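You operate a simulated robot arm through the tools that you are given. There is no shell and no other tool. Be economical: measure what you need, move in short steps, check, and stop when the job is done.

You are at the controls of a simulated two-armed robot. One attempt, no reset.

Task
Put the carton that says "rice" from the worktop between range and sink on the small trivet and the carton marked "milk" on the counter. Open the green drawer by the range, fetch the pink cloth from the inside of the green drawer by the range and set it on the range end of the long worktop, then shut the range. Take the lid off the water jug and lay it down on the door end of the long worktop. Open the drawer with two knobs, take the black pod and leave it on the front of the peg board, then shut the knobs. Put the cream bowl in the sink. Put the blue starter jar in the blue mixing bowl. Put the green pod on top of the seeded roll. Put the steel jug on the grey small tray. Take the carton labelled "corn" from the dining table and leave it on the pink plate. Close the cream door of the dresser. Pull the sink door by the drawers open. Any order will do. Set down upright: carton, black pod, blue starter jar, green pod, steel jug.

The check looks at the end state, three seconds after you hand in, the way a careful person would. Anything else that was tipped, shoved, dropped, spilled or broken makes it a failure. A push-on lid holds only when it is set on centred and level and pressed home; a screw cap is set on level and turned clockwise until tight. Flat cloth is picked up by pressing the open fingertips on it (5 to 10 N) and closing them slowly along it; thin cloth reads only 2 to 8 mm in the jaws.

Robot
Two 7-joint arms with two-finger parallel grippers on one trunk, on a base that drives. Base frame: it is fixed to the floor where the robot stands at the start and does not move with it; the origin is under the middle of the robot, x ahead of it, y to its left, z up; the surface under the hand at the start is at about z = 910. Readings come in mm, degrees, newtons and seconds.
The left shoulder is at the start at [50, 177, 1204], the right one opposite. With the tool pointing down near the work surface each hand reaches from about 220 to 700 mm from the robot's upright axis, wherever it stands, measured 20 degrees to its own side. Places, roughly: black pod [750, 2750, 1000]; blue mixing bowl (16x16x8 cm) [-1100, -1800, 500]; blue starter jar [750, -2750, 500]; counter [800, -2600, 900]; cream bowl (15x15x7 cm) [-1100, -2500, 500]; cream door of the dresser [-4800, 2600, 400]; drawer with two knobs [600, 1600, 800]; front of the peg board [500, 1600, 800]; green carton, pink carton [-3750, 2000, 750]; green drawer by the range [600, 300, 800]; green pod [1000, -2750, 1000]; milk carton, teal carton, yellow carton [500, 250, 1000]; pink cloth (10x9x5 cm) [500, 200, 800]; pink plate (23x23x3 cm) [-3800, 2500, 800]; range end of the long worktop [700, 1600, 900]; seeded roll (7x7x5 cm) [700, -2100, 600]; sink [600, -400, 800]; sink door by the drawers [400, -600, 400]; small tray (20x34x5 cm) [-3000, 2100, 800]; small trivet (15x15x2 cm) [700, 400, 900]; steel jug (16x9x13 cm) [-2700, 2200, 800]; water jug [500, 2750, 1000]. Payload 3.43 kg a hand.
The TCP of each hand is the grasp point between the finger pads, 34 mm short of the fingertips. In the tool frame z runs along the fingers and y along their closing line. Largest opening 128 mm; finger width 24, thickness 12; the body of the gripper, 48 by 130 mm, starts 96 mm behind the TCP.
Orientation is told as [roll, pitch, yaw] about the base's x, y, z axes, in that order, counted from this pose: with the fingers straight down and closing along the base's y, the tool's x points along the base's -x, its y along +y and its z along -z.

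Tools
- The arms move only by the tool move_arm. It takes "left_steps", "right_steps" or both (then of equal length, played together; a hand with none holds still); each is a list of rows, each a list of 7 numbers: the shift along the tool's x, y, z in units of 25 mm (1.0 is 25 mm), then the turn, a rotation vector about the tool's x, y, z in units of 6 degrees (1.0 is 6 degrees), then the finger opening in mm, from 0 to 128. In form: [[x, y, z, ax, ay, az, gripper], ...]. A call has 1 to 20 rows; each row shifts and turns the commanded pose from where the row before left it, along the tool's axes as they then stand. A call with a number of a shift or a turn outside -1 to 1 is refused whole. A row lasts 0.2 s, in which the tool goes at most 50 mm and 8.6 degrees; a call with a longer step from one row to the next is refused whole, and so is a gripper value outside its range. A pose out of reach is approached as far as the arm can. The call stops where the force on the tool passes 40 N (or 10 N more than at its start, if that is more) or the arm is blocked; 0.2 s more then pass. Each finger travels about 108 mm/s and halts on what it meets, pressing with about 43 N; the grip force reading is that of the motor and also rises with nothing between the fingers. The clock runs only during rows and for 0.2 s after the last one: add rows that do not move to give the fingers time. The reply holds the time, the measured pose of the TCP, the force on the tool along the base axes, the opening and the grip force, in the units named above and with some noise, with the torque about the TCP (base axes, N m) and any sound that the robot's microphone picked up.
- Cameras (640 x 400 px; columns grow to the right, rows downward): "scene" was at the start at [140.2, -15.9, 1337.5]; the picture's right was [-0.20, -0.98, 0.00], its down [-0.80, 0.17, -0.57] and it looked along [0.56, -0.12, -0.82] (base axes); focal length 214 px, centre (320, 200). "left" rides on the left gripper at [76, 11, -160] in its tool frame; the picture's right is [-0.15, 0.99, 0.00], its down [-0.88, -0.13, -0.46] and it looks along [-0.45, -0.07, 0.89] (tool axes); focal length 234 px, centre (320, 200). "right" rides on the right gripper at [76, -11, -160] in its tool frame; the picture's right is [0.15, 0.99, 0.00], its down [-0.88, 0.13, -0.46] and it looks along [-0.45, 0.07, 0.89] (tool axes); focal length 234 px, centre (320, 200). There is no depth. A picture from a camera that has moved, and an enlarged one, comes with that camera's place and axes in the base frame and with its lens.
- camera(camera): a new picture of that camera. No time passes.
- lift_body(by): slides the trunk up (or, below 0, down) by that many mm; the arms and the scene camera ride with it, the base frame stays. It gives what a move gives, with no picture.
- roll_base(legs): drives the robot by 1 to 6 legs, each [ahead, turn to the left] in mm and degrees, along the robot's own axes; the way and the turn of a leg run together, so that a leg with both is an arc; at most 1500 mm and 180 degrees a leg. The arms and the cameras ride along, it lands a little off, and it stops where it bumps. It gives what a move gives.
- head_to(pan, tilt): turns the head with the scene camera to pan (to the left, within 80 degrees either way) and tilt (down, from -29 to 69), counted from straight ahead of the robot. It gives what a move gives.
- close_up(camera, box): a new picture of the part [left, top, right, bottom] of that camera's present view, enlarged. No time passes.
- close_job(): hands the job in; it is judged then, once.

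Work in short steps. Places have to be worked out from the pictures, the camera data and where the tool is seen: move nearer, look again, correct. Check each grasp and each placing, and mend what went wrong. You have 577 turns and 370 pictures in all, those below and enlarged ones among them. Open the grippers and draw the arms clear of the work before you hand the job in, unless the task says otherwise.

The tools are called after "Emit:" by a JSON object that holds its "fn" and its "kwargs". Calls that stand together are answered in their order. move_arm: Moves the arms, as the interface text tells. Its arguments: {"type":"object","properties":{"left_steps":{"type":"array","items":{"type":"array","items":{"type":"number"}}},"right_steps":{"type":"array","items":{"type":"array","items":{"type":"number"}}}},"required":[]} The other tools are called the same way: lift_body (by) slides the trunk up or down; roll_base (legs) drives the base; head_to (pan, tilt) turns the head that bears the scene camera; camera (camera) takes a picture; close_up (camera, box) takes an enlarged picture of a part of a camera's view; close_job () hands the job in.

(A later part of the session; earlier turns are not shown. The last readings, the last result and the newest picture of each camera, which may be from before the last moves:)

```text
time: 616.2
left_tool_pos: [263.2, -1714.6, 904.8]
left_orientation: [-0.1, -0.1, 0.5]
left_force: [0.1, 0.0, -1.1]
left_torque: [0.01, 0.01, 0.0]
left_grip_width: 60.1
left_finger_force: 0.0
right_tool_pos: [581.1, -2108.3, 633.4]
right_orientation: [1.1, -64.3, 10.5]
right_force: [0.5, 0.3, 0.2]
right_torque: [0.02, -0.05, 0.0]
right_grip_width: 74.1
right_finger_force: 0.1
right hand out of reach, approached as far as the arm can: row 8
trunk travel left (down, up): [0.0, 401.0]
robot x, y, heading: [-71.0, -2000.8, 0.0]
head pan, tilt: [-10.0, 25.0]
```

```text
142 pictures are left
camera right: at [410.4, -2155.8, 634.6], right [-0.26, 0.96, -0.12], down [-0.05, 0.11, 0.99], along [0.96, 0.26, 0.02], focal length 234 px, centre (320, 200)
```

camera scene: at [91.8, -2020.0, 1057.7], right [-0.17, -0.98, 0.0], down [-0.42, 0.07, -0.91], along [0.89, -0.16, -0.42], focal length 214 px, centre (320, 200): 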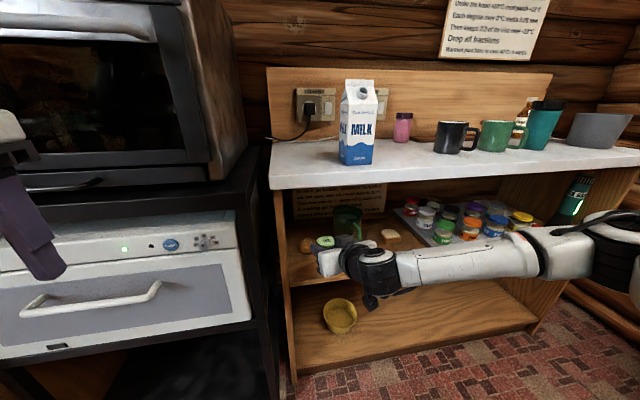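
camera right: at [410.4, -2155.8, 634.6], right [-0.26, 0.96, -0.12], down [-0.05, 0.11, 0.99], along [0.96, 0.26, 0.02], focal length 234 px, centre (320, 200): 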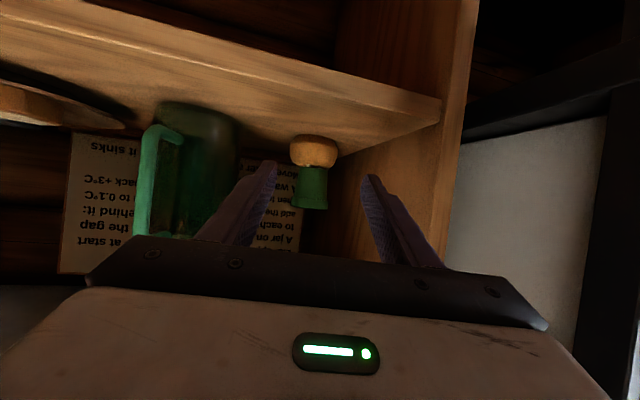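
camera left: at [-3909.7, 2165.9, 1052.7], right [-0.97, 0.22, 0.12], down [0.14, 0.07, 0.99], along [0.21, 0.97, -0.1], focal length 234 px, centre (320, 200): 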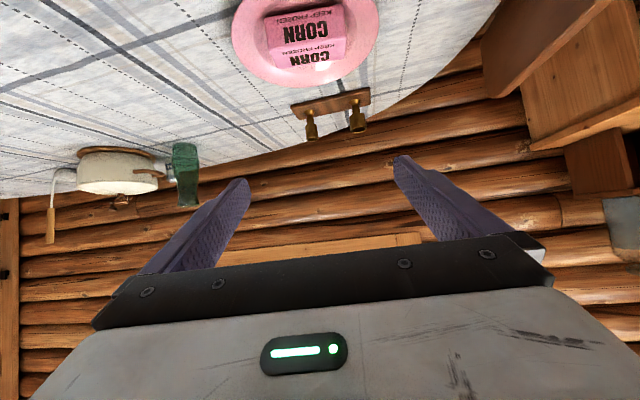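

The green pod stands on the seeded roll. Backing out and moving south to the starter jars.

Emit:
{"fn": "roll_base", "kwargs": {"legs": [[-250, 0], [0, -90], [620, 0], [0, 90]]}}

Emit:
{"fn": "lift_body", "kwargs": {"by": 130}}

Emit:
{"fn": "head_to", "kwargs": {"pan": 0, "tilt": 22}}

Emit:
{"fn": "camera", "kwargs": {"camera": "scene"}}

Emit:
{"fn": "camera", "kwargs": {"camera": "right"}}

```text
time: 624.2
left_tool_pos: [-36.0, -2826.1, 903.8]
left_orientation: [-0.1, -0.1, -90.0]
left_force: [0.7, 0.1, 0.0]
left_torque: [0.02, -0.02, 0.04]
left_grip_width: 60.1
left_finger_force: 0.1
right_tool_pos: [-429.6, -3133.8, 633.1]
right_orientation: [1.7, -64.0, -80.7]
right_force: [-4.2, 14.2, 7.1]
right_torque: [-0.27, 0.31, -0.74]
right_grip_width: 74.4
right_finger_force: 0.3
trunk travel left (down, up): [0.0, 401.0]
robot x, y, heading: [-322.0, -2495.1, -90.5]
head pan, tilt: [-10.0, 25.0]
stopped in leg 3: the force on the tool passed its limit at 168 N (the readings are from after the stop); the commanded pose is now the measured one
```

```text
time: 625.8
left_tool_pos: [-36.6, -2826.6, 1034.5]
left_orientation: [-0.1, 0.0, -89.9]
left_force: [0.0, 0.6, 0.2]
left_torque: [-0.01, 0.02, -0.04]
left_grip_width: 59.8
left_finger_force: 0.2
right_tool_pos: [-430.7, -3135.4, 759.2]
right_orientation: [2.0, -63.4, -80.9]
right_force: [-0.7, 15.5, -10.7]
right_torque: [0.57, -0.44, -0.68]
right_grip_width: 72.9
right_finger_force: 0.1
trunk travel left (down, up): [-130.0, 271.0]
robot x, y, heading: [-318.9, -2491.9, -90.6]
head pan, tilt: [-10.0, 25.0]
```

```text
time: 626.5
left_tool_pos: [-37.0, -2825.4, 1033.7]
left_orientation: [-0.1, 0.1, -89.9]
left_force: [-0.2, -0.1, 0.2]
left_torque: [-0.02, 0.0, 0.04]
left_grip_width: 60.4
left_finger_force: 0.0
right_tool_pos: [-430.1, -3134.2, 760.6]
right_orientation: [2.1, -63.5, -81.0]
right_force: [-0.7, 16.9, -10.5]
right_torque: [0.51, -0.36, -0.74]
right_grip_width: 72.5
right_finger_force: 0.1
trunk travel left (down, up): [-130.0, 271.0]
robot x, y, heading: [-321.9, -2490.6, -90.5]
head pan, tilt: [0.0, 22.0]
```

```text
141 pictures are left
camera scene: at [-323.7, -2656.9, 1141.6], right [-1.0, 0.01, 0.0], down [0.0, 0.37, -0.93], along [-0.01, -0.93, -0.37], focal length 214 px, centre (320, 200)
```

scene: 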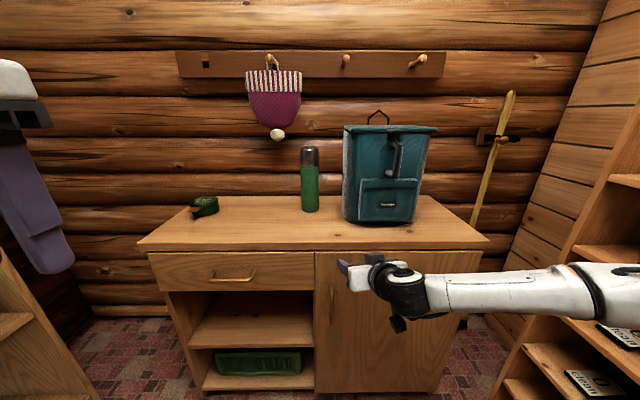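

```text
140 pictures are left
camera right: at [-474.2, -2964.3, 764.0], right [0.96, 0.25, -0.12], down [0.11, 0.04, 0.99], along [0.25, -0.97, 0.01], focal length 234 px, centre (320, 200)
```

right: 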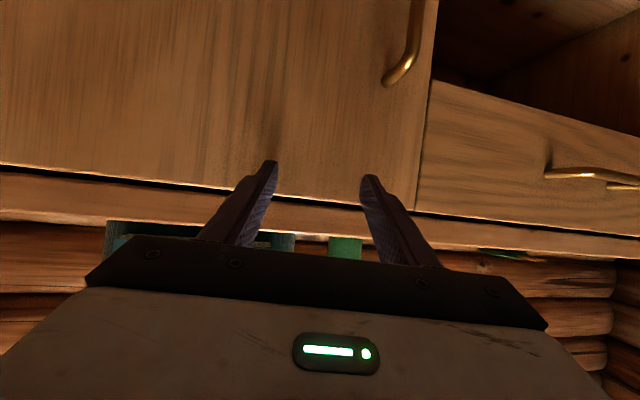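

I bumped the south cabinet's front with the open fingers; nothing seems displaced. Backing off at once and checking that area.

Emit:
{"fn": "roll_base", "kwargs": {"legs": [[-200, 0]]}}

Emit:
{"fn": "camera", "kwargs": {"camera": "scene"}}

```text
time: 628.1
left_tool_pos: [-34.1, -2628.0, 1034.2]
left_orientation: [-0.1, 0.1, -89.9]
left_force: [0.5, -0.4, -0.3]
left_torque: [0.03, 0.03, 0.02]
left_grip_width: 60.0
left_finger_force: 0.0
right_tool_pos: [-428.0, -2935.9, 761.3]
right_orientation: [1.7, -63.7, -80.6]
right_force: [1.3, -0.5, -0.1]
right_torque: [-0.03, 0.01, 0.01]
right_grip_width: 74.0
right_finger_force: 0.0
trunk travel left (down, up): [-130.0, 271.0]
robot x, y, heading: [-318.2, -2291.5, -90.4]
head pan, tilt: [0.0, 22.0]
```

```text
139 pictures are left
camera scene: at [-321.4, -2458.1, 1141.6], right [-1.0, 0.01, 0.0], down [0.0, 0.37, -0.93], along [-0.01, -0.93, -0.37], focal length 214 px, centre (320, 200)
```

scene: 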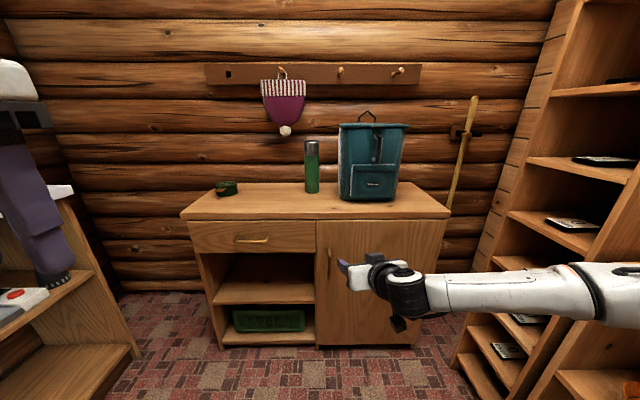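

Cabinet and its items are undisturbed. Turning to face north and reversing south, then turning to the jars.

Emit:
{"fn": "roll_base", "kwargs": {"legs": [[0, 180], [-330, 0], [0, -90]]}}

Emit:
{"fn": "head_to", "kwargs": {"pan": -5, "tilt": 28}}

Emit:
{"fn": "camera", "kwargs": {"camera": "scene"}}

Emit:
{"fn": "camera", "kwargs": {"camera": "right"}}

```text
time: 641.5
left_tool_pos: [6.7, -2337.1, 1033.5]
left_orientation: [-0.2, 0.1, 0.3]
left_force: [0.5, -0.5, 0.5]
left_torque: [-0.01, -0.01, -0.03]
left_grip_width: 59.9
left_finger_force: 0.1
right_tool_pos: [316.8, -2729.4, 760.9]
right_orientation: [1.8, -63.8, 9.6]
right_force: [0.5, 0.3, -0.4]
right_torque: [-0.02, -0.02, -0.01]
right_grip_width: 73.9
right_finger_force: 0.0
trunk travel left (down, up): [-130.0, 271.0]
robot x, y, heading: [-325.4, -2624.0, -0.2]
head pan, tilt: [0.0, 22.0]
```

```text
time: 642.1
left_tool_pos: [7.6, -2336.5, 1034.0]
left_orientation: [0.0, 0.1, 0.4]
left_force: [-0.6, -0.4, -0.7]
left_torque: [0.0, -0.03, 0.0]
left_grip_width: 60.1
left_finger_force: 0.1
right_tool_pos: [317.3, -2729.9, 761.0]
right_orientation: [1.7, -63.7, 9.6]
right_force: [-0.5, -0.5, -0.6]
right_torque: [-0.01, -0.01, 0.0]
right_grip_width: 74.2
right_finger_force: 0.0
trunk travel left (down, up): [-130.0, 271.0]
robot x, y, heading: [-324.3, -2623.3, -0.3]
head pan, tilt: [-5.0, 28.0]
```

```text
138 pictures are left
camera scene: at [-165.1, -2633.6, 1132.0], right [-0.09, -1.0, 0.0], down [-0.47, 0.04, -0.88], along [0.88, -0.08, -0.47], focal length 214 px, centre (320, 200)
```

scene: 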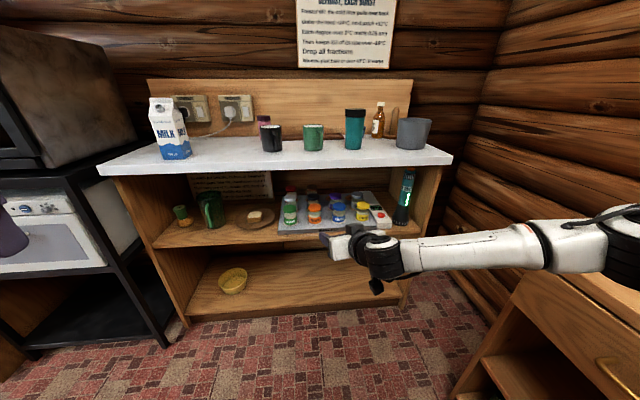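

```text
137 pictures are left
camera right: at [146.1, -2776.0, 764.5], right [-0.26, 0.96, -0.12], down [-0.04, 0.11, 0.99], along [0.97, 0.26, 0.01], focal length 234 px, centre (320, 200)
```

right: 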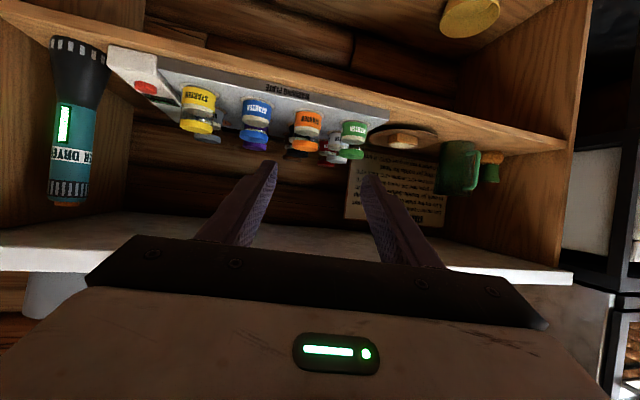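

Enlarging the jars in both cameras.

Emit:
{"fn": "close_up", "kwargs": {"camera": "right", "box": [150, 60, 390, 190]}}

Emit:
{"fn": "close_up", "kwargs": {"camera": "scene", "box": [260, 170, 420, 250]}}

```text
2.67 times, centred on (270, 125) of right
camera zoom: at [146.1, -2776.0, 764.5], right [-0.26, 0.96, -0.12], down [-0.04, 0.11, 0.99], along [0.97, 0.26, 0.01], focal length 624 px, centre (453, 400)
```

zoom: 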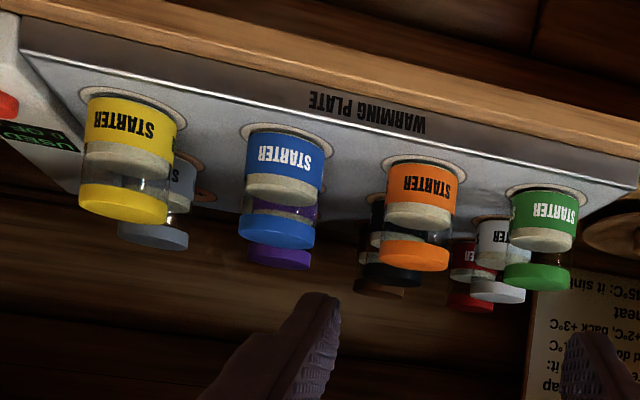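

```text
4.00 times, centred on (340, 210) of scene
camera zoom: at [-165.1, -2633.6, 1132.0], right [-0.09, -1.0, 0.0], down [-0.47, 0.04, -0.88], along [0.88, -0.08, -0.47], focal length 858 px, centre (240, 160)
```

zoom: 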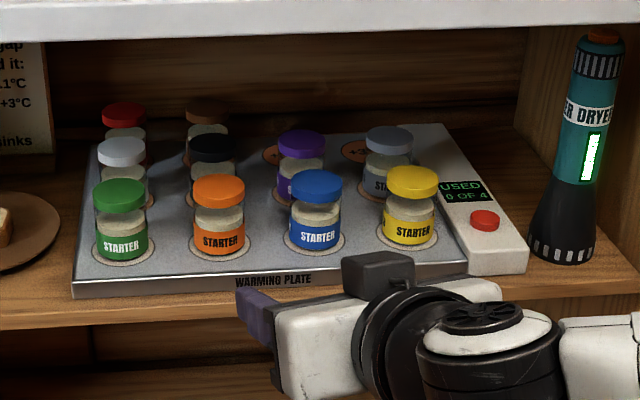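

Jar located: [656,-2798], z 580–663, ~60 mm wide. Setting the right hand to yaw 0, pitch -55 and lining it up before rolling in.

Emit:
{"fn": "move_arm", "kwargs": {"right_steps": [[0, 0, 0, 0.897, 0, 0.443, 80], [0, -0.9, 0, 0.54, 0, 0.266, 80], [0, -0.9, 0, 0, 1, 0, 80], [0, -0.9, 0, 0, 0.45, 0, 80]]}}

Emit:
{"fn": "roll_base", "kwargs": {"legs": [[140, 0]]}}

Emit:
{"fn": "camera", "kwargs": {"camera": "right"}}

```text
time: 643.1
left_tool_pos: [5.4, -2336.6, 1033.5]
left_orientation: [-0.1, 0.2, 0.3]
left_force: [-1.2, -0.9, -0.5]
left_torque: [0.0, -0.03, 0.01]
left_grip_width: 60.1
left_finger_force: 0.1
right_tool_pos: [319.5, -2796.9, 759.5]
right_orientation: [1.3, -54.8, 0.5]
right_force: [-0.1, 0.0, 0.3]
right_torque: [0.02, -0.07, 0.0]
right_grip_width: 79.9
right_finger_force: 0.1
trunk travel left (down, up): [-130.0, 271.0]
robot x, y, heading: [-324.5, -2623.3, -0.2]
head pan, tilt: [-5.0, 28.0]
```

```text
time: 644.4
left_tool_pos: [146.1, -2338.9, 1034.5]
left_orientation: [-0.2, 0.1, 0.3]
left_force: [-0.3, 0.4, 0.3]
left_torque: [0.01, 0.03, 0.0]
left_grip_width: 59.8
left_finger_force: 0.0
right_tool_pos: [457.4, -2797.3, 761.0]
right_orientation: [1.3, -54.9, 0.5]
right_force: [-0.2, 0.4, 0.4]
right_torque: [0.01, -0.01, 0.02]
right_grip_width: 79.8
right_finger_force: 0.0
trunk travel left (down, up): [-130.0, 271.0]
robot x, y, heading: [-189.7, -2622.8, -0.2]
head pan, tilt: [-5.0, 28.0]
```

```text
134 pictures are left
camera right: at [284.5, -2815.4, 790.1], right [-0.11, 0.99, -0.11], down [0.13, 0.12, 0.98], along [0.99, 0.09, -0.14], focal length 234 px, centre (320, 200)
```

right: 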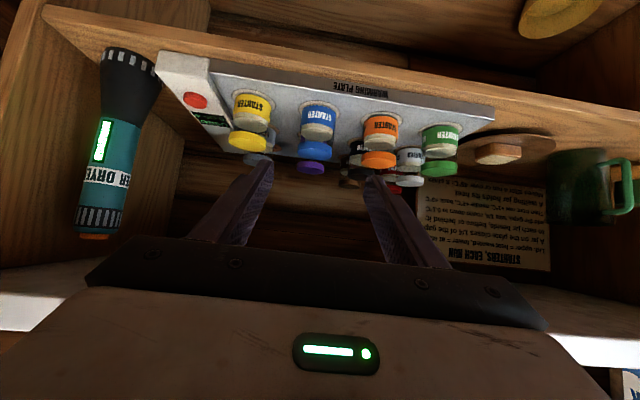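

Aligned. Coming down in front of the jar, then checking.

Emit:
{"fn": "move_arm", "kwargs": {"right_steps": [[0.26, 0, 0.99, 0, 0, 0, 84], [0.26, 0, 0.99, 0, 0, 0, 84], [0.26, 0, 0.99, 0, 0, 0, 84], [0.26, 0, 0.99, 0, 0, 0, 84], [0.26, 0, 0.99, 0, 0, 0, 84], [0.26, 0, 0.99, 0, 0, 0, 84]]}}

Emit:
{"fn": "camera", "kwargs": {"camera": "right"}}

Emit:
{"fn": "close_up", "kwargs": {"camera": "scene", "box": [260, 150, 460, 280]}}

```text
time: 645.8
left_tool_pos: [145.6, -2337.6, 1034.5]
left_orientation: [0.0, 0.1, 0.3]
left_force: [0.1, 0.1, 0.1]
left_torque: [-0.01, -0.03, 0.02]
left_grip_width: 59.9
left_finger_force: 0.1
right_tool_pos: [556.5, -2793.4, 642.3]
right_orientation: [1.3, -54.9, 0.4]
right_force: [-0.8, 0.0, 0.1]
right_torque: [0.03, 0.0, 0.05]
right_grip_width: 83.8
right_finger_force: 0.1
trunk travel left (down, up): [-130.0, 271.0]
robot x, y, heading: [-186.6, -2622.9, -0.5]
head pan, tilt: [-5.0, 28.0]
```

```text
133 pictures are left
camera right: at [383.3, -2810.8, 672.1], right [-0.11, 0.99, -0.11], down [0.13, 0.12, 0.98], along [0.99, 0.1, -0.14], focal length 234 px, centre (320, 200)
```

right: 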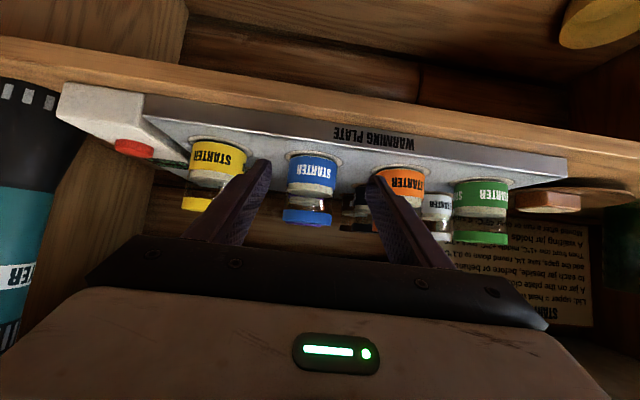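

```text
3.08 times, centred on (360, 215) of scene
camera zoom: at [-27.2, -2634.5, 1131.9], right [-0.09, -1.0, 0.0], down [-0.47, 0.04, -0.88], along [0.88, -0.08, -0.47], focal length 660 px, centre (197, 154)
```

zoom: 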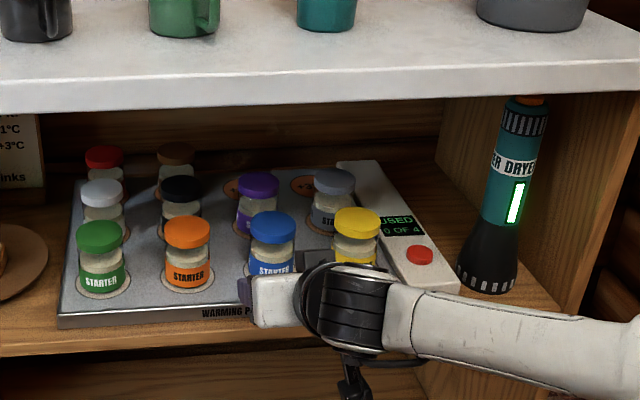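

Jar is nearly centred; shifting 4 mm and sliding in, then closing.

Emit:
{"fn": "move_arm", "kwargs": {"right_steps": [[-0.56, -0.17, 0.8, 0, 0, 0, 84], [-0.56, 0, 0.8, 0, 0, 0, 84], [-0.56, 0, 0.8, 0, 0, 0, 84], [-0.56, 0, 0.8, 0, 0, 0, 84]]}}

Emit:
{"fn": "camera", "kwargs": {"camera": "right"}}

```text
time: 646.8
left_tool_pos: [144.4, -2338.4, 1033.9]
left_orientation: [-0.1, 0.1, 0.3]
left_force: [0.5, 0.2, 0.3]
left_torque: [0.0, 0.02, -0.02]
left_grip_width: 60.1
left_finger_force: 0.1
right_tool_pos: [629.8, -2795.1, 642.4]
right_orientation: [1.5, -55.0, 0.6]
right_force: [1.1, 0.4, 0.1]
right_torque: [-0.01, 0.01, -0.01]
right_grip_width: 84.2
right_finger_force: 0.1
right hand out of reach, approached as far as the arm can: row 4
trunk travel left (down, up): [-130.0, 271.0]
robot x, y, heading: [-187.9, -2624.5, -0.6]
head pan, tilt: [-5.0, 28.0]
```

```text
131 pictures are left
camera right: at [456.7, -2812.9, 672.0], right [-0.11, 0.99, -0.11], down [0.13, 0.12, 0.98], along [0.99, 0.1, -0.14], focal length 234 px, centre (320, 200)
```

right: 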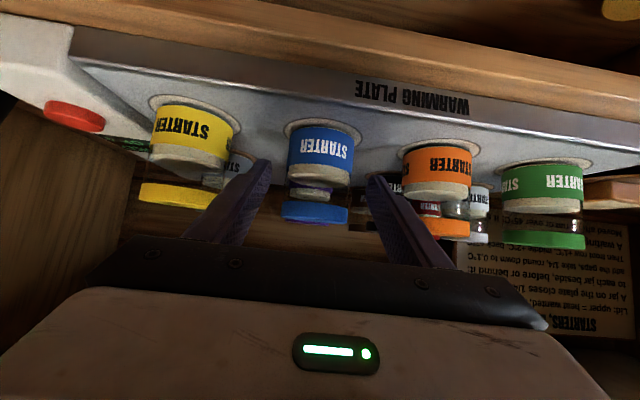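

Arm at its limit; rolling the base 27 mm forward for the rest.

Emit:
{"fn": "roll_base", "kwargs": {"legs": [[27, 0]]}}

Emit:
{"fn": "camera", "kwargs": {"camera": "right"}}

```text
time: 647.7
left_tool_pos: [171.8, -2338.7, 1033.7]
left_orientation: [-0.1, 0.1, 0.4]
left_force: [0.9, -1.1, 0.3]
left_torque: [-0.02, -0.02, 0.02]
left_grip_width: 60.2
left_finger_force: 0.0
right_tool_pos: [657.8, -2794.8, 641.3]
right_orientation: [1.3, -54.9, 0.4]
right_force: [0.2, 0.5, 0.3]
right_torque: [-0.03, 0.0, 0.04]
right_grip_width: 84.1
right_finger_force: 0.1
trunk travel left (down, up): [-130.0, 271.0]
robot x, y, heading: [-162.6, -2625.4, -0.4]
head pan, tilt: [-5.0, 28.0]
```

```text
130 pictures are left
camera right: at [483.7, -2813.3, 671.8], right [-0.11, 0.99, -0.11], down [0.13, 0.12, 0.98], along [0.99, 0.09, -0.14], focal length 234 px, centre (320, 200)
```

right: 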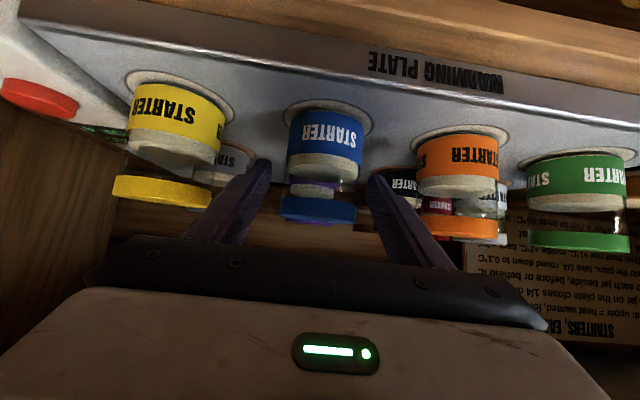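

Closing on the jar.

Emit:
{"fn": "move_arm", "kwargs": {"right_steps": [[0, 0, 0, 0, 0, 0, 74], [0, 0, 0, 0, 0, 0, 64], [0, 0, 0, 0, 0, 0, 54], [0, 0, 0, 0, 0, 0, 44], [0, 0, 0, 0, 0, 0, 44]]}}

Emit:
{"fn": "lift_body", "kwargs": {"by": 40}}

Emit:
{"fn": "camera", "kwargs": {"camera": "right"}}

```text
time: 648.9
left_tool_pos: [172.0, -2337.5, 1034.1]
left_orientation: [-0.2, 0.1, 0.3]
left_force: [-0.7, 0.5, 0.9]
left_torque: [0.01, 0.03, 0.0]
left_grip_width: 60.1
left_finger_force: 0.1
right_tool_pos: [657.7, -2795.6, 643.0]
right_orientation: [1.3, -54.9, 0.4]
right_force: [0.3, -0.5, 0.1]
right_torque: [-0.08, -0.06, -0.02]
right_grip_width: 57.0
right_finger_force: 43.2
trunk travel left (down, up): [-130.0, 271.0]
robot x, y, heading: [-161.7, -2620.5, -0.2]
head pan, tilt: [-5.0, 28.0]
```

```text
time: 649.7
left_tool_pos: [171.6, -2338.2, 1073.6]
left_orientation: [-0.1, 0.1, 0.4]
left_force: [-0.9, 0.5, -0.8]
left_torque: [0.0, 0.0, -0.03]
left_grip_width: 60.0
left_finger_force: 0.1
right_tool_pos: [656.7, -2795.7, 681.4]
right_orientation: [1.2, -55.0, 0.5]
right_force: [-0.7, 0.3, -2.2]
right_torque: [-0.01, 0.03, -0.03]
right_grip_width: 56.9
right_finger_force: 43.0
trunk travel left (down, up): [-170.0, 231.0]
robot x, y, heading: [-159.2, -2627.0, -0.4]
head pan, tilt: [-5.0, 28.0]
```

```text
129 pictures are left
camera right: at [483.7, -2813.4, 711.5], right [-0.11, 0.99, -0.11], down [0.13, 0.12, 0.98], along [0.99, 0.09, -0.14], focal length 234 px, centre (320, 200)
```

right: 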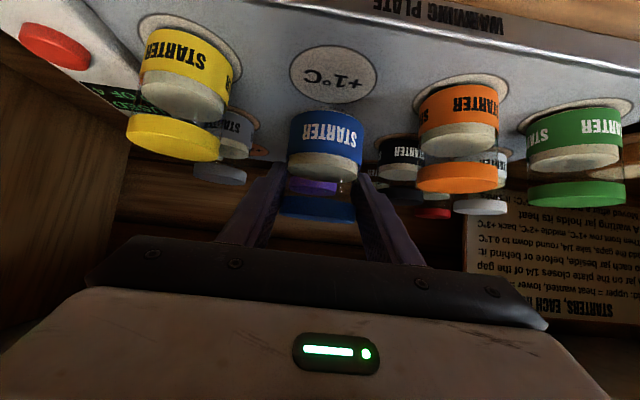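

Blue jar held at 57 mm and lifted. Backing out of the shelf, retracting the arm, and driving to face the right-hand shelves.

Emit:
{"fn": "roll_base", "kwargs": {"legs": [[-260, 0]]}}

Emit:
{"fn": "move_arm", "kwargs": {"right_steps": [[0.575, 0, -0.818, 0, 0, 0, 44], [0.575, 0, -0.818, 0, 0, 0, 44], [0.575, 0, -0.818, 0, 0, 0, 44], [0.575, 0, -0.818, 0, 0, 0, 44], [0.575, 0, -0.818, 0, 0, 0, 44], [0.575, 0, -0.818, 0, 0, 0, 44], [0.575, 0, -0.818, 0, 0, 0, 44], [0.575, 0, -0.818, 0, 0, 0, 44], [0.575, 0, -0.818, 0, 0, 0, 44], [0.575, 0, -0.818, 0, 0, 0, 44], [0.575, 0, -0.818, 0, 0, 0, 44]]}}

Emit:
{"fn": "roll_base", "kwargs": {"legs": [[0, 90], [650, 0], [0, 90]]}}

Emit:
{"fn": "head_to", "kwargs": {"pan": 5, "tilt": 35}}

Emit:
{"fn": "camera", "kwargs": {"camera": "scene"}}

```text
time: 651.5
left_tool_pos: [-87.4, -2336.1, 1073.9]
left_orientation: [-0.2, 0.1, 0.4]
left_force: [0.5, 0.9, 0.1]
left_torque: [0.01, -0.02, 0.0]
left_grip_width: 59.9
left_finger_force: 0.0
right_tool_pos: [397.9, -2793.3, 681.6]
right_orientation: [1.3, -54.9, 0.5]
right_force: [-0.1, -0.3, -2.5]
right_torque: [-0.02, -0.02, 0.01]
right_grip_width: 56.9
right_finger_force: 43.4
trunk travel left (down, up): [-170.0, 231.0]
robot x, y, heading: [-416.7, -2624.4, -0.2]
head pan, tilt: [-5.0, 28.0]
```

```text
time: 654.0
left_tool_pos: [-85.9, -2336.7, 1074.5]
left_orientation: [-0.1, 0.1, 0.3]
left_force: [0.4, -0.9, -0.6]
left_torque: [0.01, 0.02, -0.01]
left_grip_width: 60.1
left_finger_force: 0.1
right_tool_pos: [213.3, -2799.6, 683.4]
right_orientation: [1.3, -54.7, 0.4]
right_force: [-0.1, -0.9, -3.1]
right_torque: [0.03, 0.01, 0.0]
right_grip_width: 56.7
right_finger_force: 43.2
right hand out of reach, approached as far as the arm can: row 8, 9, 10, 11
trunk travel left (down, up): [-170.0, 231.0]
robot x, y, heading: [-417.4, -2624.0, -0.4]
head pan, tilt: [-5.0, 28.0]
```

```text
time: 665.2
left_tool_pos: [-751.9, -2255.8, 1073.7]
left_orientation: [-0.1, 0.1, 179.7]
left_force: [0.3, -0.1, 0.7]
left_torque: [0.01, 0.03, 0.01]
left_grip_width: 59.9
left_finger_force: 0.0
right_tool_pos: [-1048.8, -1788.3, 682.8]
right_orientation: [1.3, -54.7, 180.0]
right_force: [0.1, 0.2, -1.7]
right_torque: [0.02, -0.05, -0.03]
right_grip_width: 56.8
right_finger_force: 43.3
trunk travel left (down, up): [-170.0, 231.0]
robot x, y, heading: [-414.3, -1974.6, 179.2]
head pan, tilt: [-5.0, 28.0]
```

```text
time: 665.9
left_tool_pos: [-751.2, -2256.1, 1073.8]
left_orientation: [-0.1, 0.2, 179.7]
left_force: [0.2, 0.0, 0.1]
left_torque: [0.01, -0.02, -0.03]
left_grip_width: 60.1
left_finger_force: 0.0
right_tool_pos: [-1048.6, -1789.5, 684.3]
right_orientation: [1.3, -54.8, 180.0]
right_force: [0.1, -0.8, -2.7]
right_torque: [0.01, -0.02, 0.01]
right_grip_width: 56.6
right_finger_force: 43.5
trunk travel left (down, up): [-170.0, 231.0]
robot x, y, heading: [-417.7, -1973.7, 179.3]
head pan, tilt: [5.0, 35.0]
```

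```text
128 pictures are left
camera scene: at [-574.7, -1978.9, 1160.9], right [-0.07, 1.0, 0.0], down [0.57, 0.04, -0.82], along [-0.82, -0.06, -0.57], focal length 214 px, centre (320, 200)
```

scene: 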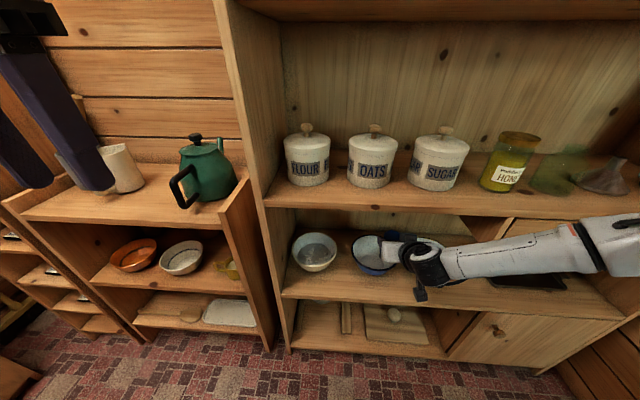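

The hand is already inside the shelf opening above the blue bowl. Checking closely that nothing was touched.

Emit:
{"fn": "close_up", "kwargs": {"camera": "scene", "box": [240, 120, 560, 340]}}

Emit:
{"fn": "camera", "kwargs": {"camera": "right"}}

```text
1.82 times, centred on (400, 230) of scene
camera zoom: at [-574.7, -1978.9, 1160.9], right [-0.07, 1.0, 0.0], down [0.57, 0.04, -0.82], along [-0.82, -0.06, -0.57], focal length 390 px, centre (174, 146)
```

zoom: 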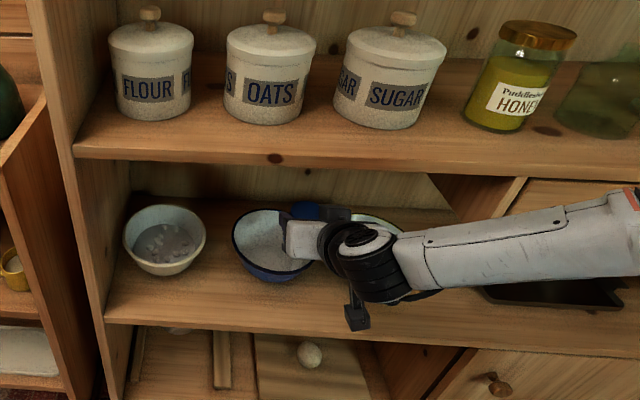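

```text
126 pictures are left
camera right: at [-873.2, -1776.1, 713.6], right [0.1, -0.99, -0.11], down [-0.14, -0.12, 0.98], along [-0.99, -0.09, -0.15], focal length 234 px, centre (320, 200)
```

right: 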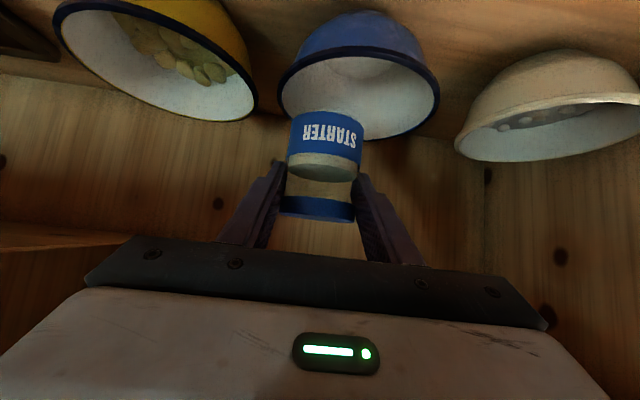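

The jar hangs just in front of the blue mixing bowl (rim centre ≈[-1095,-1822], z≈567). Moving it over the centre while lowering 30 mm.

Emit:
{"fn": "move_arm", "kwargs": {"right_steps": [[0, 0.44, 0.68, 0, 0, 0, 44], [0, 0.44, 0.68, 0, 0, 0, 44], [0, 0.44, 0.68, 0, 0, 0, 44]]}}

Emit:
{"fn": "camera", "kwargs": {"camera": "right"}}

Emit:
{"fn": "close_up", "kwargs": {"camera": "scene", "box": [280, 190, 480, 310]}}

```text
time: 666.7
left_tool_pos: [-751.9, -2254.8, 1073.8]
left_orientation: [-0.2, 0.1, 179.6]
left_force: [0.1, -0.5, 0.2]
left_torque: [-0.01, -0.02, -0.03]
left_grip_width: 59.9
left_finger_force: 0.1
right_tool_pos: [-1089.2, -1824.6, 654.6]
right_orientation: [1.3, -54.7, 180.0]
right_force: [0.7, -0.7, -2.6]
right_torque: [0.0, 0.0, 0.02]
right_grip_width: 56.8
right_finger_force: 42.9
trunk travel left (down, up): [-170.0, 231.0]
robot x, y, heading: [-415.2, -1973.5, 179.3]
head pan, tilt: [5.0, 35.0]
```

```text
125 pictures are left
camera right: at [-914.5, -1810.7, 684.7], right [0.1, -0.99, -0.11], down [-0.13, -0.12, 0.98], along [-0.99, -0.09, -0.15], focal length 234 px, centre (320, 200)
```

right: 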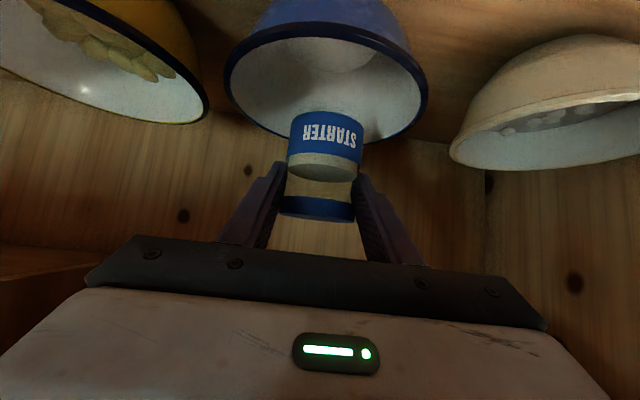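

```text
3.20 times, centred on (380, 250) of scene
camera zoom: at [-574.7, -1979.0, 1160.9], right [-0.07, 1.0, 0.0], down [0.57, 0.04, -0.82], along [-0.82, -0.06, -0.57], focal length 686 px, centre (128, 40)
```

zoom: 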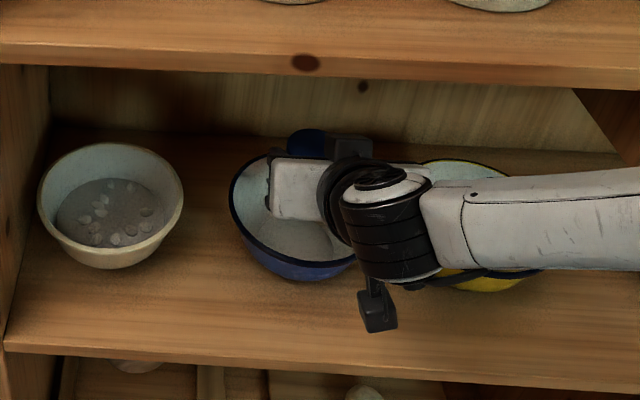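

Jar over the bowl centre. Lowering with the trunk, first 60 mm.

Emit:
{"fn": "lift_body", "kwargs": {"by": -60}}

Emit:
{"fn": "camera", "kwargs": {"camera": "right"}}

Emit:
{"fn": "close_up", "kwargs": {"camera": "scene", "box": [280, 170, 480, 290]}}

```text
time: 667.7
left_tool_pos: [-751.5, -2255.5, 1014.0]
left_orientation: [0.0, 0.1, 179.7]
left_force: [-0.1, -0.4, 0.1]
left_torque: [-0.01, -0.04, 0.01]
left_grip_width: 60.0
left_finger_force: 0.1
right_tool_pos: [-1089.4, -1823.7, 593.8]
right_orientation: [1.4, -54.6, 179.9]
right_force: [0.2, 0.0, -1.4]
right_torque: [0.01, -0.02, 0.03]
right_grip_width: 56.8
right_finger_force: 42.3
trunk travel left (down, up): [-110.0, 291.0]
robot x, y, heading: [-418.0, -1970.5, 179.1]
head pan, tilt: [5.0, 35.0]
```

```text
123 pictures are left
camera right: at [-914.1, -1810.7, 624.9], right [0.1, -0.99, -0.11], down [-0.13, -0.12, 0.98], along [-0.99, -0.09, -0.15], focal length 234 px, centre (320, 200)
```

right: 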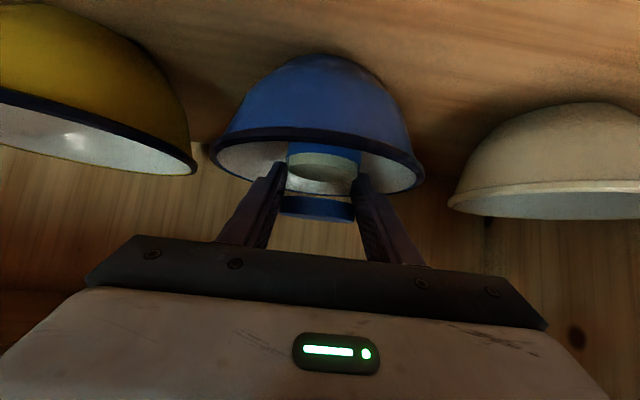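

```text
3.20 times, centred on (380, 230) of scene
camera zoom: at [-574.5, -1978.9, 1101.0], right [-0.07, 1.0, 0.0], down [0.57, 0.04, -0.82], along [-0.82, -0.06, -0.57], focal length 686 px, centre (128, 104)
```

zoom: 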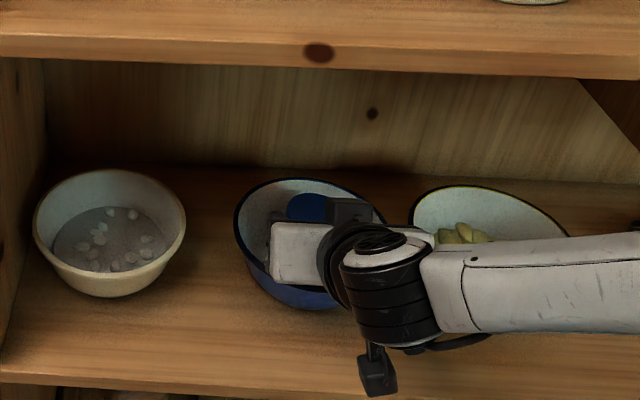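

The jar is inside the rim. Shifting 8 mm back toward the bowl centre and continuing down.

Emit:
{"fn": "move_arm", "kwargs": {"right_steps": [[0.18, -0.12, -0.26, 0, 0, 0, 44]]}}

Emit:
{"fn": "lift_body", "kwargs": {"by": -22}}

Emit:
{"fn": "lift_body", "kwargs": {"by": -6}}

Emit:
{"fn": "lift_body", "kwargs": {"by": -5}}

Emit:
{"fn": "camera", "kwargs": {"camera": "right"}}

```text
time: 668.1
left_tool_pos: [-752.6, -2256.1, 1014.7]
left_orientation: [-0.1, 0.1, 179.6]
left_force: [0.0, -0.8, 0.1]
left_torque: [-0.03, 0.0, 0.03]
left_grip_width: 59.8
left_finger_force: 0.0
right_tool_pos: [-1080.3, -1821.0, 594.5]
right_orientation: [1.3, -54.7, 179.9]
right_force: [-0.4, 0.3, -2.5]
right_torque: [-0.02, -0.05, 0.01]
right_grip_width: 56.6
right_finger_force: 43.4
trunk travel left (down, up): [-110.0, 291.0]
robot x, y, heading: [-413.7, -1968.6, 179.0]
head pan, tilt: [5.0, 35.0]
```

```text
time: 668.8
left_tool_pos: [-753.0, -2255.4, 992.1]
left_orientation: [-0.1, 0.1, 179.8]
left_force: [0.0, 0.6, 0.6]
left_torque: [-0.01, 0.04, 0.02]
left_grip_width: 59.7
left_finger_force: 0.1
right_tool_pos: [-1081.5, -1821.2, 571.5]
right_orientation: [1.3, -54.7, 179.9]
right_force: [-0.7, 0.6, -1.3]
right_torque: [0.03, 0.04, -0.03]
right_grip_width: 56.6
right_finger_force: 42.9
trunk travel left (down, up): [-88.0, 313.0]
robot x, y, heading: [-416.4, -1972.4, 179.1]
head pan, tilt: [5.0, 35.0]
```

```text
time: 669.4
left_tool_pos: [-750.4, -2256.2, 986.2]
left_orientation: [-0.1, 0.0, 179.7]
left_force: [0.4, -0.4, 0.3]
left_torque: [0.02, 0.01, -0.02]
left_grip_width: 59.9
left_finger_force: 0.1
right_tool_pos: [-1081.9, -1821.3, 567.1]
right_orientation: [1.3, -54.9, 179.8]
right_force: [-2.3, -0.6, 2.7]
right_torque: [0.14, 0.02, 0.07]
right_grip_width: 56.7
right_finger_force: 42.6
trunk travel left (down, up): [-82.0, 319.0]
robot x, y, heading: [-416.6, -1971.3, 178.9]
head pan, tilt: [5.0, 35.0]
```

```text
time: 669.9
left_tool_pos: [-750.1, -2255.7, 982.5]
left_orientation: [-0.1, 0.0, 179.7]
left_force: [0.1, 0.5, -1.0]
left_torque: [0.0, 0.02, 0.02]
left_grip_width: 60.1
left_finger_force: 0.1
right_tool_pos: [-1082.8, -1821.1, 566.6]
right_orientation: [1.2, -55.3, 180.0]
right_force: [-2.1, -0.7, 21.5]
right_torque: [0.5, -0.32, 0.03]
right_grip_width: 56.9
right_finger_force: 42.7
trunk travel left (down, up): [-77.0, 324.0]
robot x, y, heading: [-415.4, -1970.3, 179.0]
head pan, tilt: [5.0, 35.0]
```

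```text
121 pictures are left
camera right: at [-907.9, -1808.3, 595.9], right [0.1, -0.99, -0.11], down [-0.12, -0.12, 0.98], along [-0.99, -0.09, -0.14], focal length 234 px, centre (320, 200)
```

right: 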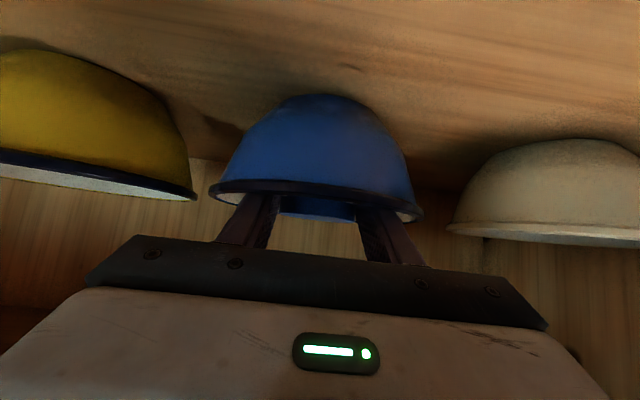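

The jar rests on the bowl's floor. Relieving, opening and withdrawing along the finger axis.

Emit:
{"fn": "lift_body", "kwargs": {"by": 3}}

Emit:
{"fn": "move_arm", "kwargs": {"right_steps": [[0, 0, 0, 0, 0, 0, 60], [0, 0, 0, 0, 0, 0, 66], [0, 0, 0, 0, 0, 0, 74], [0, 0, 0, 0, 0, 0, 80], [0, 0, -0.5, 0, 0, 0, 80], [0, 0, -0.8, 0, 0, 0, 80], [0, 0, -0.8, 0, 0, 0, 80], [0, 0, -0.8, 0, 0, 0, 80], [0, 0, -0.8, 0, 0, 0, 80]]}}

Emit:
{"fn": "camera", "kwargs": {"camera": "right"}}

Emit:
{"fn": "close_up", "kwargs": {"camera": "scene", "box": [280, 170, 480, 290]}}

```text
time: 670.4
left_tool_pos: [-750.6, -2257.0, 984.8]
left_orientation: [-0.2, 0.0, 179.8]
left_force: [-0.5, -0.3, -0.6]
left_torque: [-0.03, 0.0, -0.03]
left_grip_width: 60.2
left_finger_force: 0.0
right_tool_pos: [-1080.8, -1821.4, 567.2]
right_orientation: [1.2, -54.9, -180.0]
right_force: [-7.6, -1.6, 14.7]
right_torque: [0.38, 0.17, 0.15]
right_grip_width: 56.7
right_finger_force: 43.1
trunk travel left (down, up): [-80.0, 321.0]
robot x, y, heading: [-414.9, -1975.2, 179.1]
head pan, tilt: [5.0, 35.0]
```

```text
time: 672.4
left_tool_pos: [-751.1, -2256.8, 984.4]
left_orientation: [-0.1, 0.0, 179.7]
left_force: [-0.9, 0.1, -0.7]
left_torque: [0.01, 0.06, 0.02]
left_grip_width: 60.1
left_finger_force: 0.1
right_tool_pos: [-1005.3, -1818.1, 618.2]
right_orientation: [1.3, -54.7, 179.9]
right_force: [-0.1, -0.7, 0.6]
right_torque: [-0.01, 0.04, -0.01]
right_grip_width: 79.9
right_finger_force: 0.1
trunk travel left (down, up): [-80.0, 321.0]
robot x, y, heading: [-417.5, -1970.8, 179.1]
head pan, tilt: [5.0, 35.0]
```

```text
120 pictures are left
camera right: at [-830.8, -1805.5, 648.3], right [0.1, -0.99, -0.11], down [-0.13, -0.12, 0.98], along [-0.99, -0.09, -0.15], focal length 234 px, centre (320, 200)
```

right: 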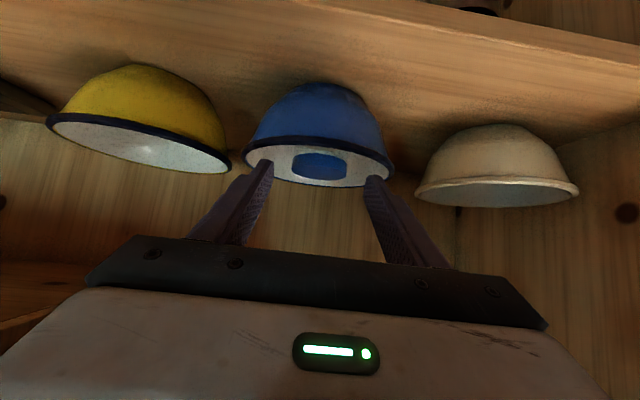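

```text
3.20 times, centred on (380, 230) of scene
camera zoom: at [-574.5, -1979.0, 1071.0], right [-0.07, 1.0, 0.0], down [0.57, 0.04, -0.82], along [-0.82, -0.06, -0.57], focal length 686 px, centre (128, 104)
```

zoom: 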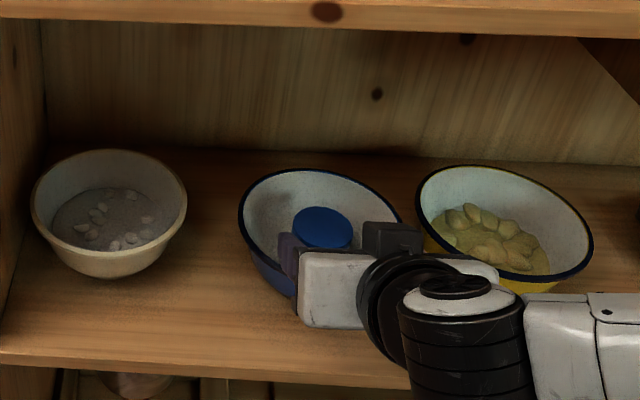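

The blue jar stands in the blue bowl. Now the cream bowl: backing away and moving to face the left unit, using the left hand.

Emit:
{"fn": "roll_base", "kwargs": {"legs": [[-230, 0], [0, -90], [-420, 0], [0, 90]]}}

Emit:
{"fn": "head_to", "kwargs": {"pan": 10, "tilt": 35}}

Emit:
{"fn": "camera", "kwargs": {"camera": "scene"}}

Emit:
{"fn": "close_up", "kwargs": {"camera": "scene", "box": [200, 130, 440, 300]}}

```text
time: 684.0
left_tool_pos: [-530.4, -2685.2, 985.3]
left_orientation: [0.0, 0.1, 179.9]
left_force: [-0.1, -0.5, -0.6]
left_torque: [0.0, 0.02, -0.03]
left_grip_width: 60.2
left_finger_force: 0.0
right_tool_pos: [-785.9, -2248.6, 617.4]
right_orientation: [1.3, -54.7, -179.9]
right_force: [-0.6, -0.8, -0.5]
right_torque: [-0.01, 0.0, -0.02]
right_grip_width: 79.7
right_finger_force: 0.1
trunk travel left (down, up): [-80.0, 321.0]
robot x, y, heading: [-195.4, -2399.0, 179.4]
head pan, tilt: [5.0, 35.0]
```

```text
time: 684.7
left_tool_pos: [-530.7, -2684.9, 983.2]
left_orientation: [-0.1, 0.2, 179.8]
left_force: [-0.3, 1.3, -1.0]
left_torque: [-0.03, 0.0, -0.02]
left_grip_width: 60.0
left_finger_force: 0.1
right_tool_pos: [-786.1, -2248.9, 617.9]
right_orientation: [1.3, -54.6, -179.9]
right_force: [0.0, -0.1, 0.6]
right_torque: [0.02, -0.03, 0.0]
right_grip_width: 80.2
right_finger_force: 0.1
trunk travel left (down, up): [-80.0, 321.0]
robot x, y, heading: [-196.3, -2400.9, 179.2]
head pan, tilt: [10.0, 35.0]
```

```text
118 pictures are left
camera scene: at [-353.6, -2415.4, 1071.0], right [-0.16, 0.99, 0.0], down [0.57, 0.09, -0.82], along [-0.81, -0.13, -0.57], focal length 214 px, centre (320, 200)
```

scene: 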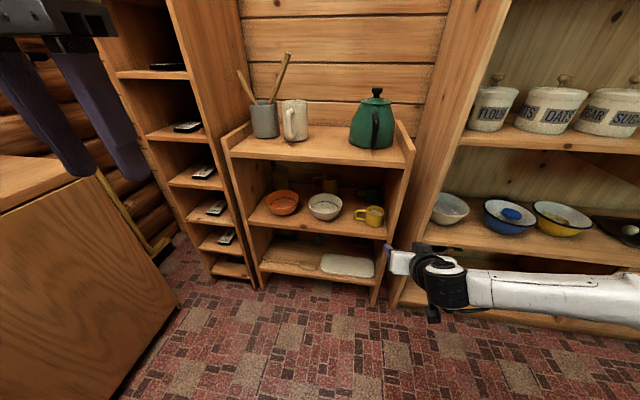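

```text
2.35 times, centred on (320, 215) of scene
camera zoom: at [-353.6, -2415.4, 1071.0], right [-0.16, 0.99, 0.0], down [0.57, 0.09, -0.82], along [-0.81, -0.13, -0.57], focal length 505 px, centre (320, 165)
```

zoom: 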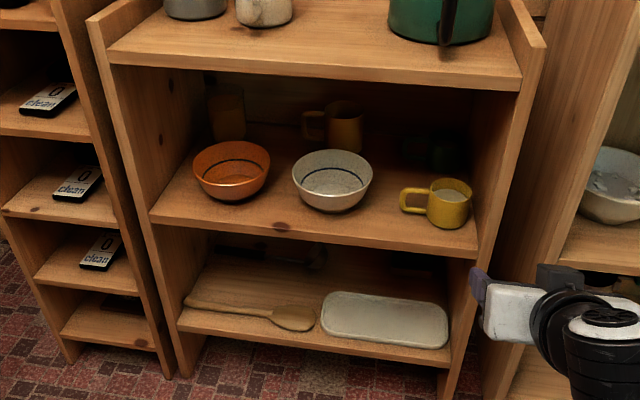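

The cream bowl is the empty off-white one at ≈[-1110,-2513], rim z≈521. I'll pinch its front rim with the left hand. First the right hand goes up and back to a compact pose.

Emit:
{"fn": "move_arm", "kwargs": {"right_steps": [[-0.816, 0, -0.578, 0, 0, 0, 40], [-0.816, 0, -0.578, 0, 0, 0, 0], [-0.816, 0, -0.578, 0, 0, 0, 0], [-0.816, 0, -0.578, 0, 0, 0, 0], [-0.816, 0, -0.578, 0, 0, 0, 0], [-0.816, 0, -0.578, 0, 0, 0, 0], [-0.816, 0, -0.578, 0, 0, 0, 0], [-0.816, 0, -0.578, 0, 0, 0, 0], [-0.816, 0, -0.578, 0, 0, 0, 0], [0, 0, 0, 0, 1, 0, 0], [0, 0, 0, 0, 1, 0, 0], [0, 0, 0, 0, 1, 0, 0], [0, 0, 0, 0, 1, 0, 0], [0, 0, 0, 0, 1, 0, 0], [0, 0, 0, 0, 1, 0, 0], [0, 0, 0, 0, 1, 0, 0], [0, 0, 0, 0, 1, 0, 0], [0, 0, 0, 0, 1, 0, 0]]}}

Emit:
{"fn": "move_arm", "kwargs": {"right_steps": [[1, 0, 0, 0, 0, 0, 0], [1, 0, 0, 0, 0, 0, 0], [1, 0, 0, 0, 0, 0, 0], [1, 0, 0, 0, 0, 0, 0], [1, 0, 0, 0, 0, 0, 0], [1, 0, 0, 0, 0, 0, 0], [0, 0, 0, 0, 0, 0, 0], [0, 0, 0, 0, 0, 0, 0], [0, 0, 0, 0, 0, 0, 0], [0, 0, 0, 0, 0, 0, 0], [0, 0, 0, 0, 0, 0, 0], [0, 0, 0, 0, 0, 0, 0], [0, 0, 0, 0, 0, 0, 0], [0, 0, 0, 0, 0, 0, 0], [0, 0, 0, 0, 0, 0, 0]], "left_steps": [[0, 0, 0, 0, 0, -1, 60], [0, 0, 0, 0, 0, -1, 60], [0, 0, 0, 0, 0, -1, 60], [0, 0, 0, 0, 0, -1, 60], [0, 0, 0, 0, 0, -1, 60], [0, 0, 0, 0, 0, -1, 60], [0, 0, 0, 0, 0, -1, 60], [0, 0, 0, 0, 0, -1, 60], [0, 0, 0, 0, 0, -1, 60], [0, 0, 0, 0, 0, -1, 60], [0, 0, 0, 0, 0, -1, 60], [0, 0, 0, 0, 0, -1, 60], [0, 0, 0, 0, 0, -1, 60], [0, 0, 0, 0, 0, -1, 60], [0, 0, 0, 0, 0, -1, 60]]}}

Emit:
{"fn": "move_arm", "kwargs": {"left_steps": [[0, 0, 0, 1, 0, 0, 60], [0, 0, 0, 1, 0, 0, 60], [0, 0, 0, 1, 0, 0, 60], [0, 0, 0, 1, 0, 0, 60], [0, 0, 0, 1, 0, 0, 60], [0, 0, 0, 1, 0, 0, 60], [0, 0, 0, 0.67, 0, 0, 60]]}}

Emit:
{"fn": "camera", "kwargs": {"camera": "left"}}

```text
time: 688.5
left_tool_pos: [-530.9, -2685.3, 984.3]
left_orientation: [-0.1, 0.1, 179.9]
left_force: [0.0, 0.2, 0.2]
left_torque: [-0.02, -0.01, 0.05]
left_grip_width: 60.0
left_finger_force: 0.1
right_tool_pos: [-786.6, -2246.4, 843.1]
right_orientation: [0.8, -0.6, -179.0]
right_force: [-1.0, -0.3, 0.5]
right_torque: [-0.04, 0.02, 0.01]
right_grip_width: 0.0
right_finger_force: 32.7
trunk travel left (down, up): [-80.0, 321.0]
robot x, y, heading: [-194.7, -2401.7, 179.1]
head pan, tilt: [10.0, 35.0]
```

```text
time: 691.7
left_tool_pos: [-529.8, -2685.5, 984.1]
left_orientation: [0.1, 0.1, -90.0]
left_force: [-0.3, 0.2, 0.0]
left_torque: [-0.01, 0.03, 0.0]
left_grip_width: 60.0
left_finger_force: 0.0
right_tool_pos: [-636.0, -2243.3, 839.8]
right_orientation: [0.8, -0.7, -178.8]
right_force: [0.6, -0.4, -0.2]
right_torque: [-0.03, 0.02, -0.04]
right_grip_width: 0.0
right_finger_force: 33.1
trunk travel left (down, up): [-80.0, 321.0]
robot x, y, heading: [-195.7, -2401.0, 179.4]
head pan, tilt: [10.0, 35.0]
```

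```text
time: 693.3
left_tool_pos: [-531.9, -2686.6, 984.5]
left_orientation: [-40.0, 0.1, -90.1]
left_force: [-0.2, 0.1, -0.3]
left_torque: [0.0, 0.0, -0.01]
left_grip_width: 60.1
left_finger_force: 0.0
right_tool_pos: [-637.0, -2242.1, 840.5]
right_orientation: [0.9, -0.7, -178.9]
right_force: [-0.2, 0.3, -0.5]
right_torque: [-0.01, 0.02, -0.01]
right_grip_width: 0.2
right_finger_force: 32.7
trunk travel left (down, up): [-80.0, 321.0]
robot x, y, heading: [-194.4, -2397.6, 179.3]
head pan, tilt: [10.0, 35.0]
```

```text
116 pictures are left
camera left: at [-419.5, -2608.9, 1099.7], right [0.76, -0.15, -0.64], down [0.19, -0.88, 0.43], along [-0.62, -0.45, -0.64], focal length 234 px, centre (320, 200)
```

left: 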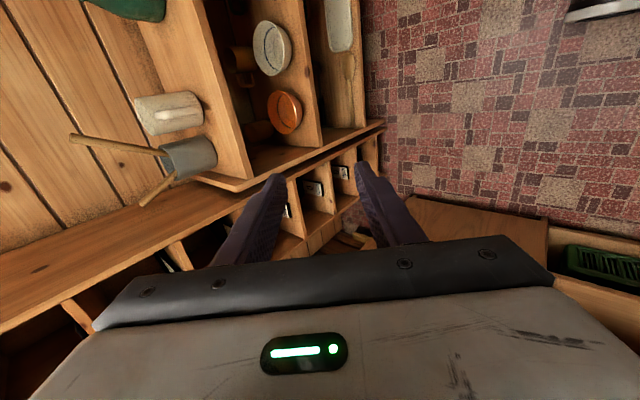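

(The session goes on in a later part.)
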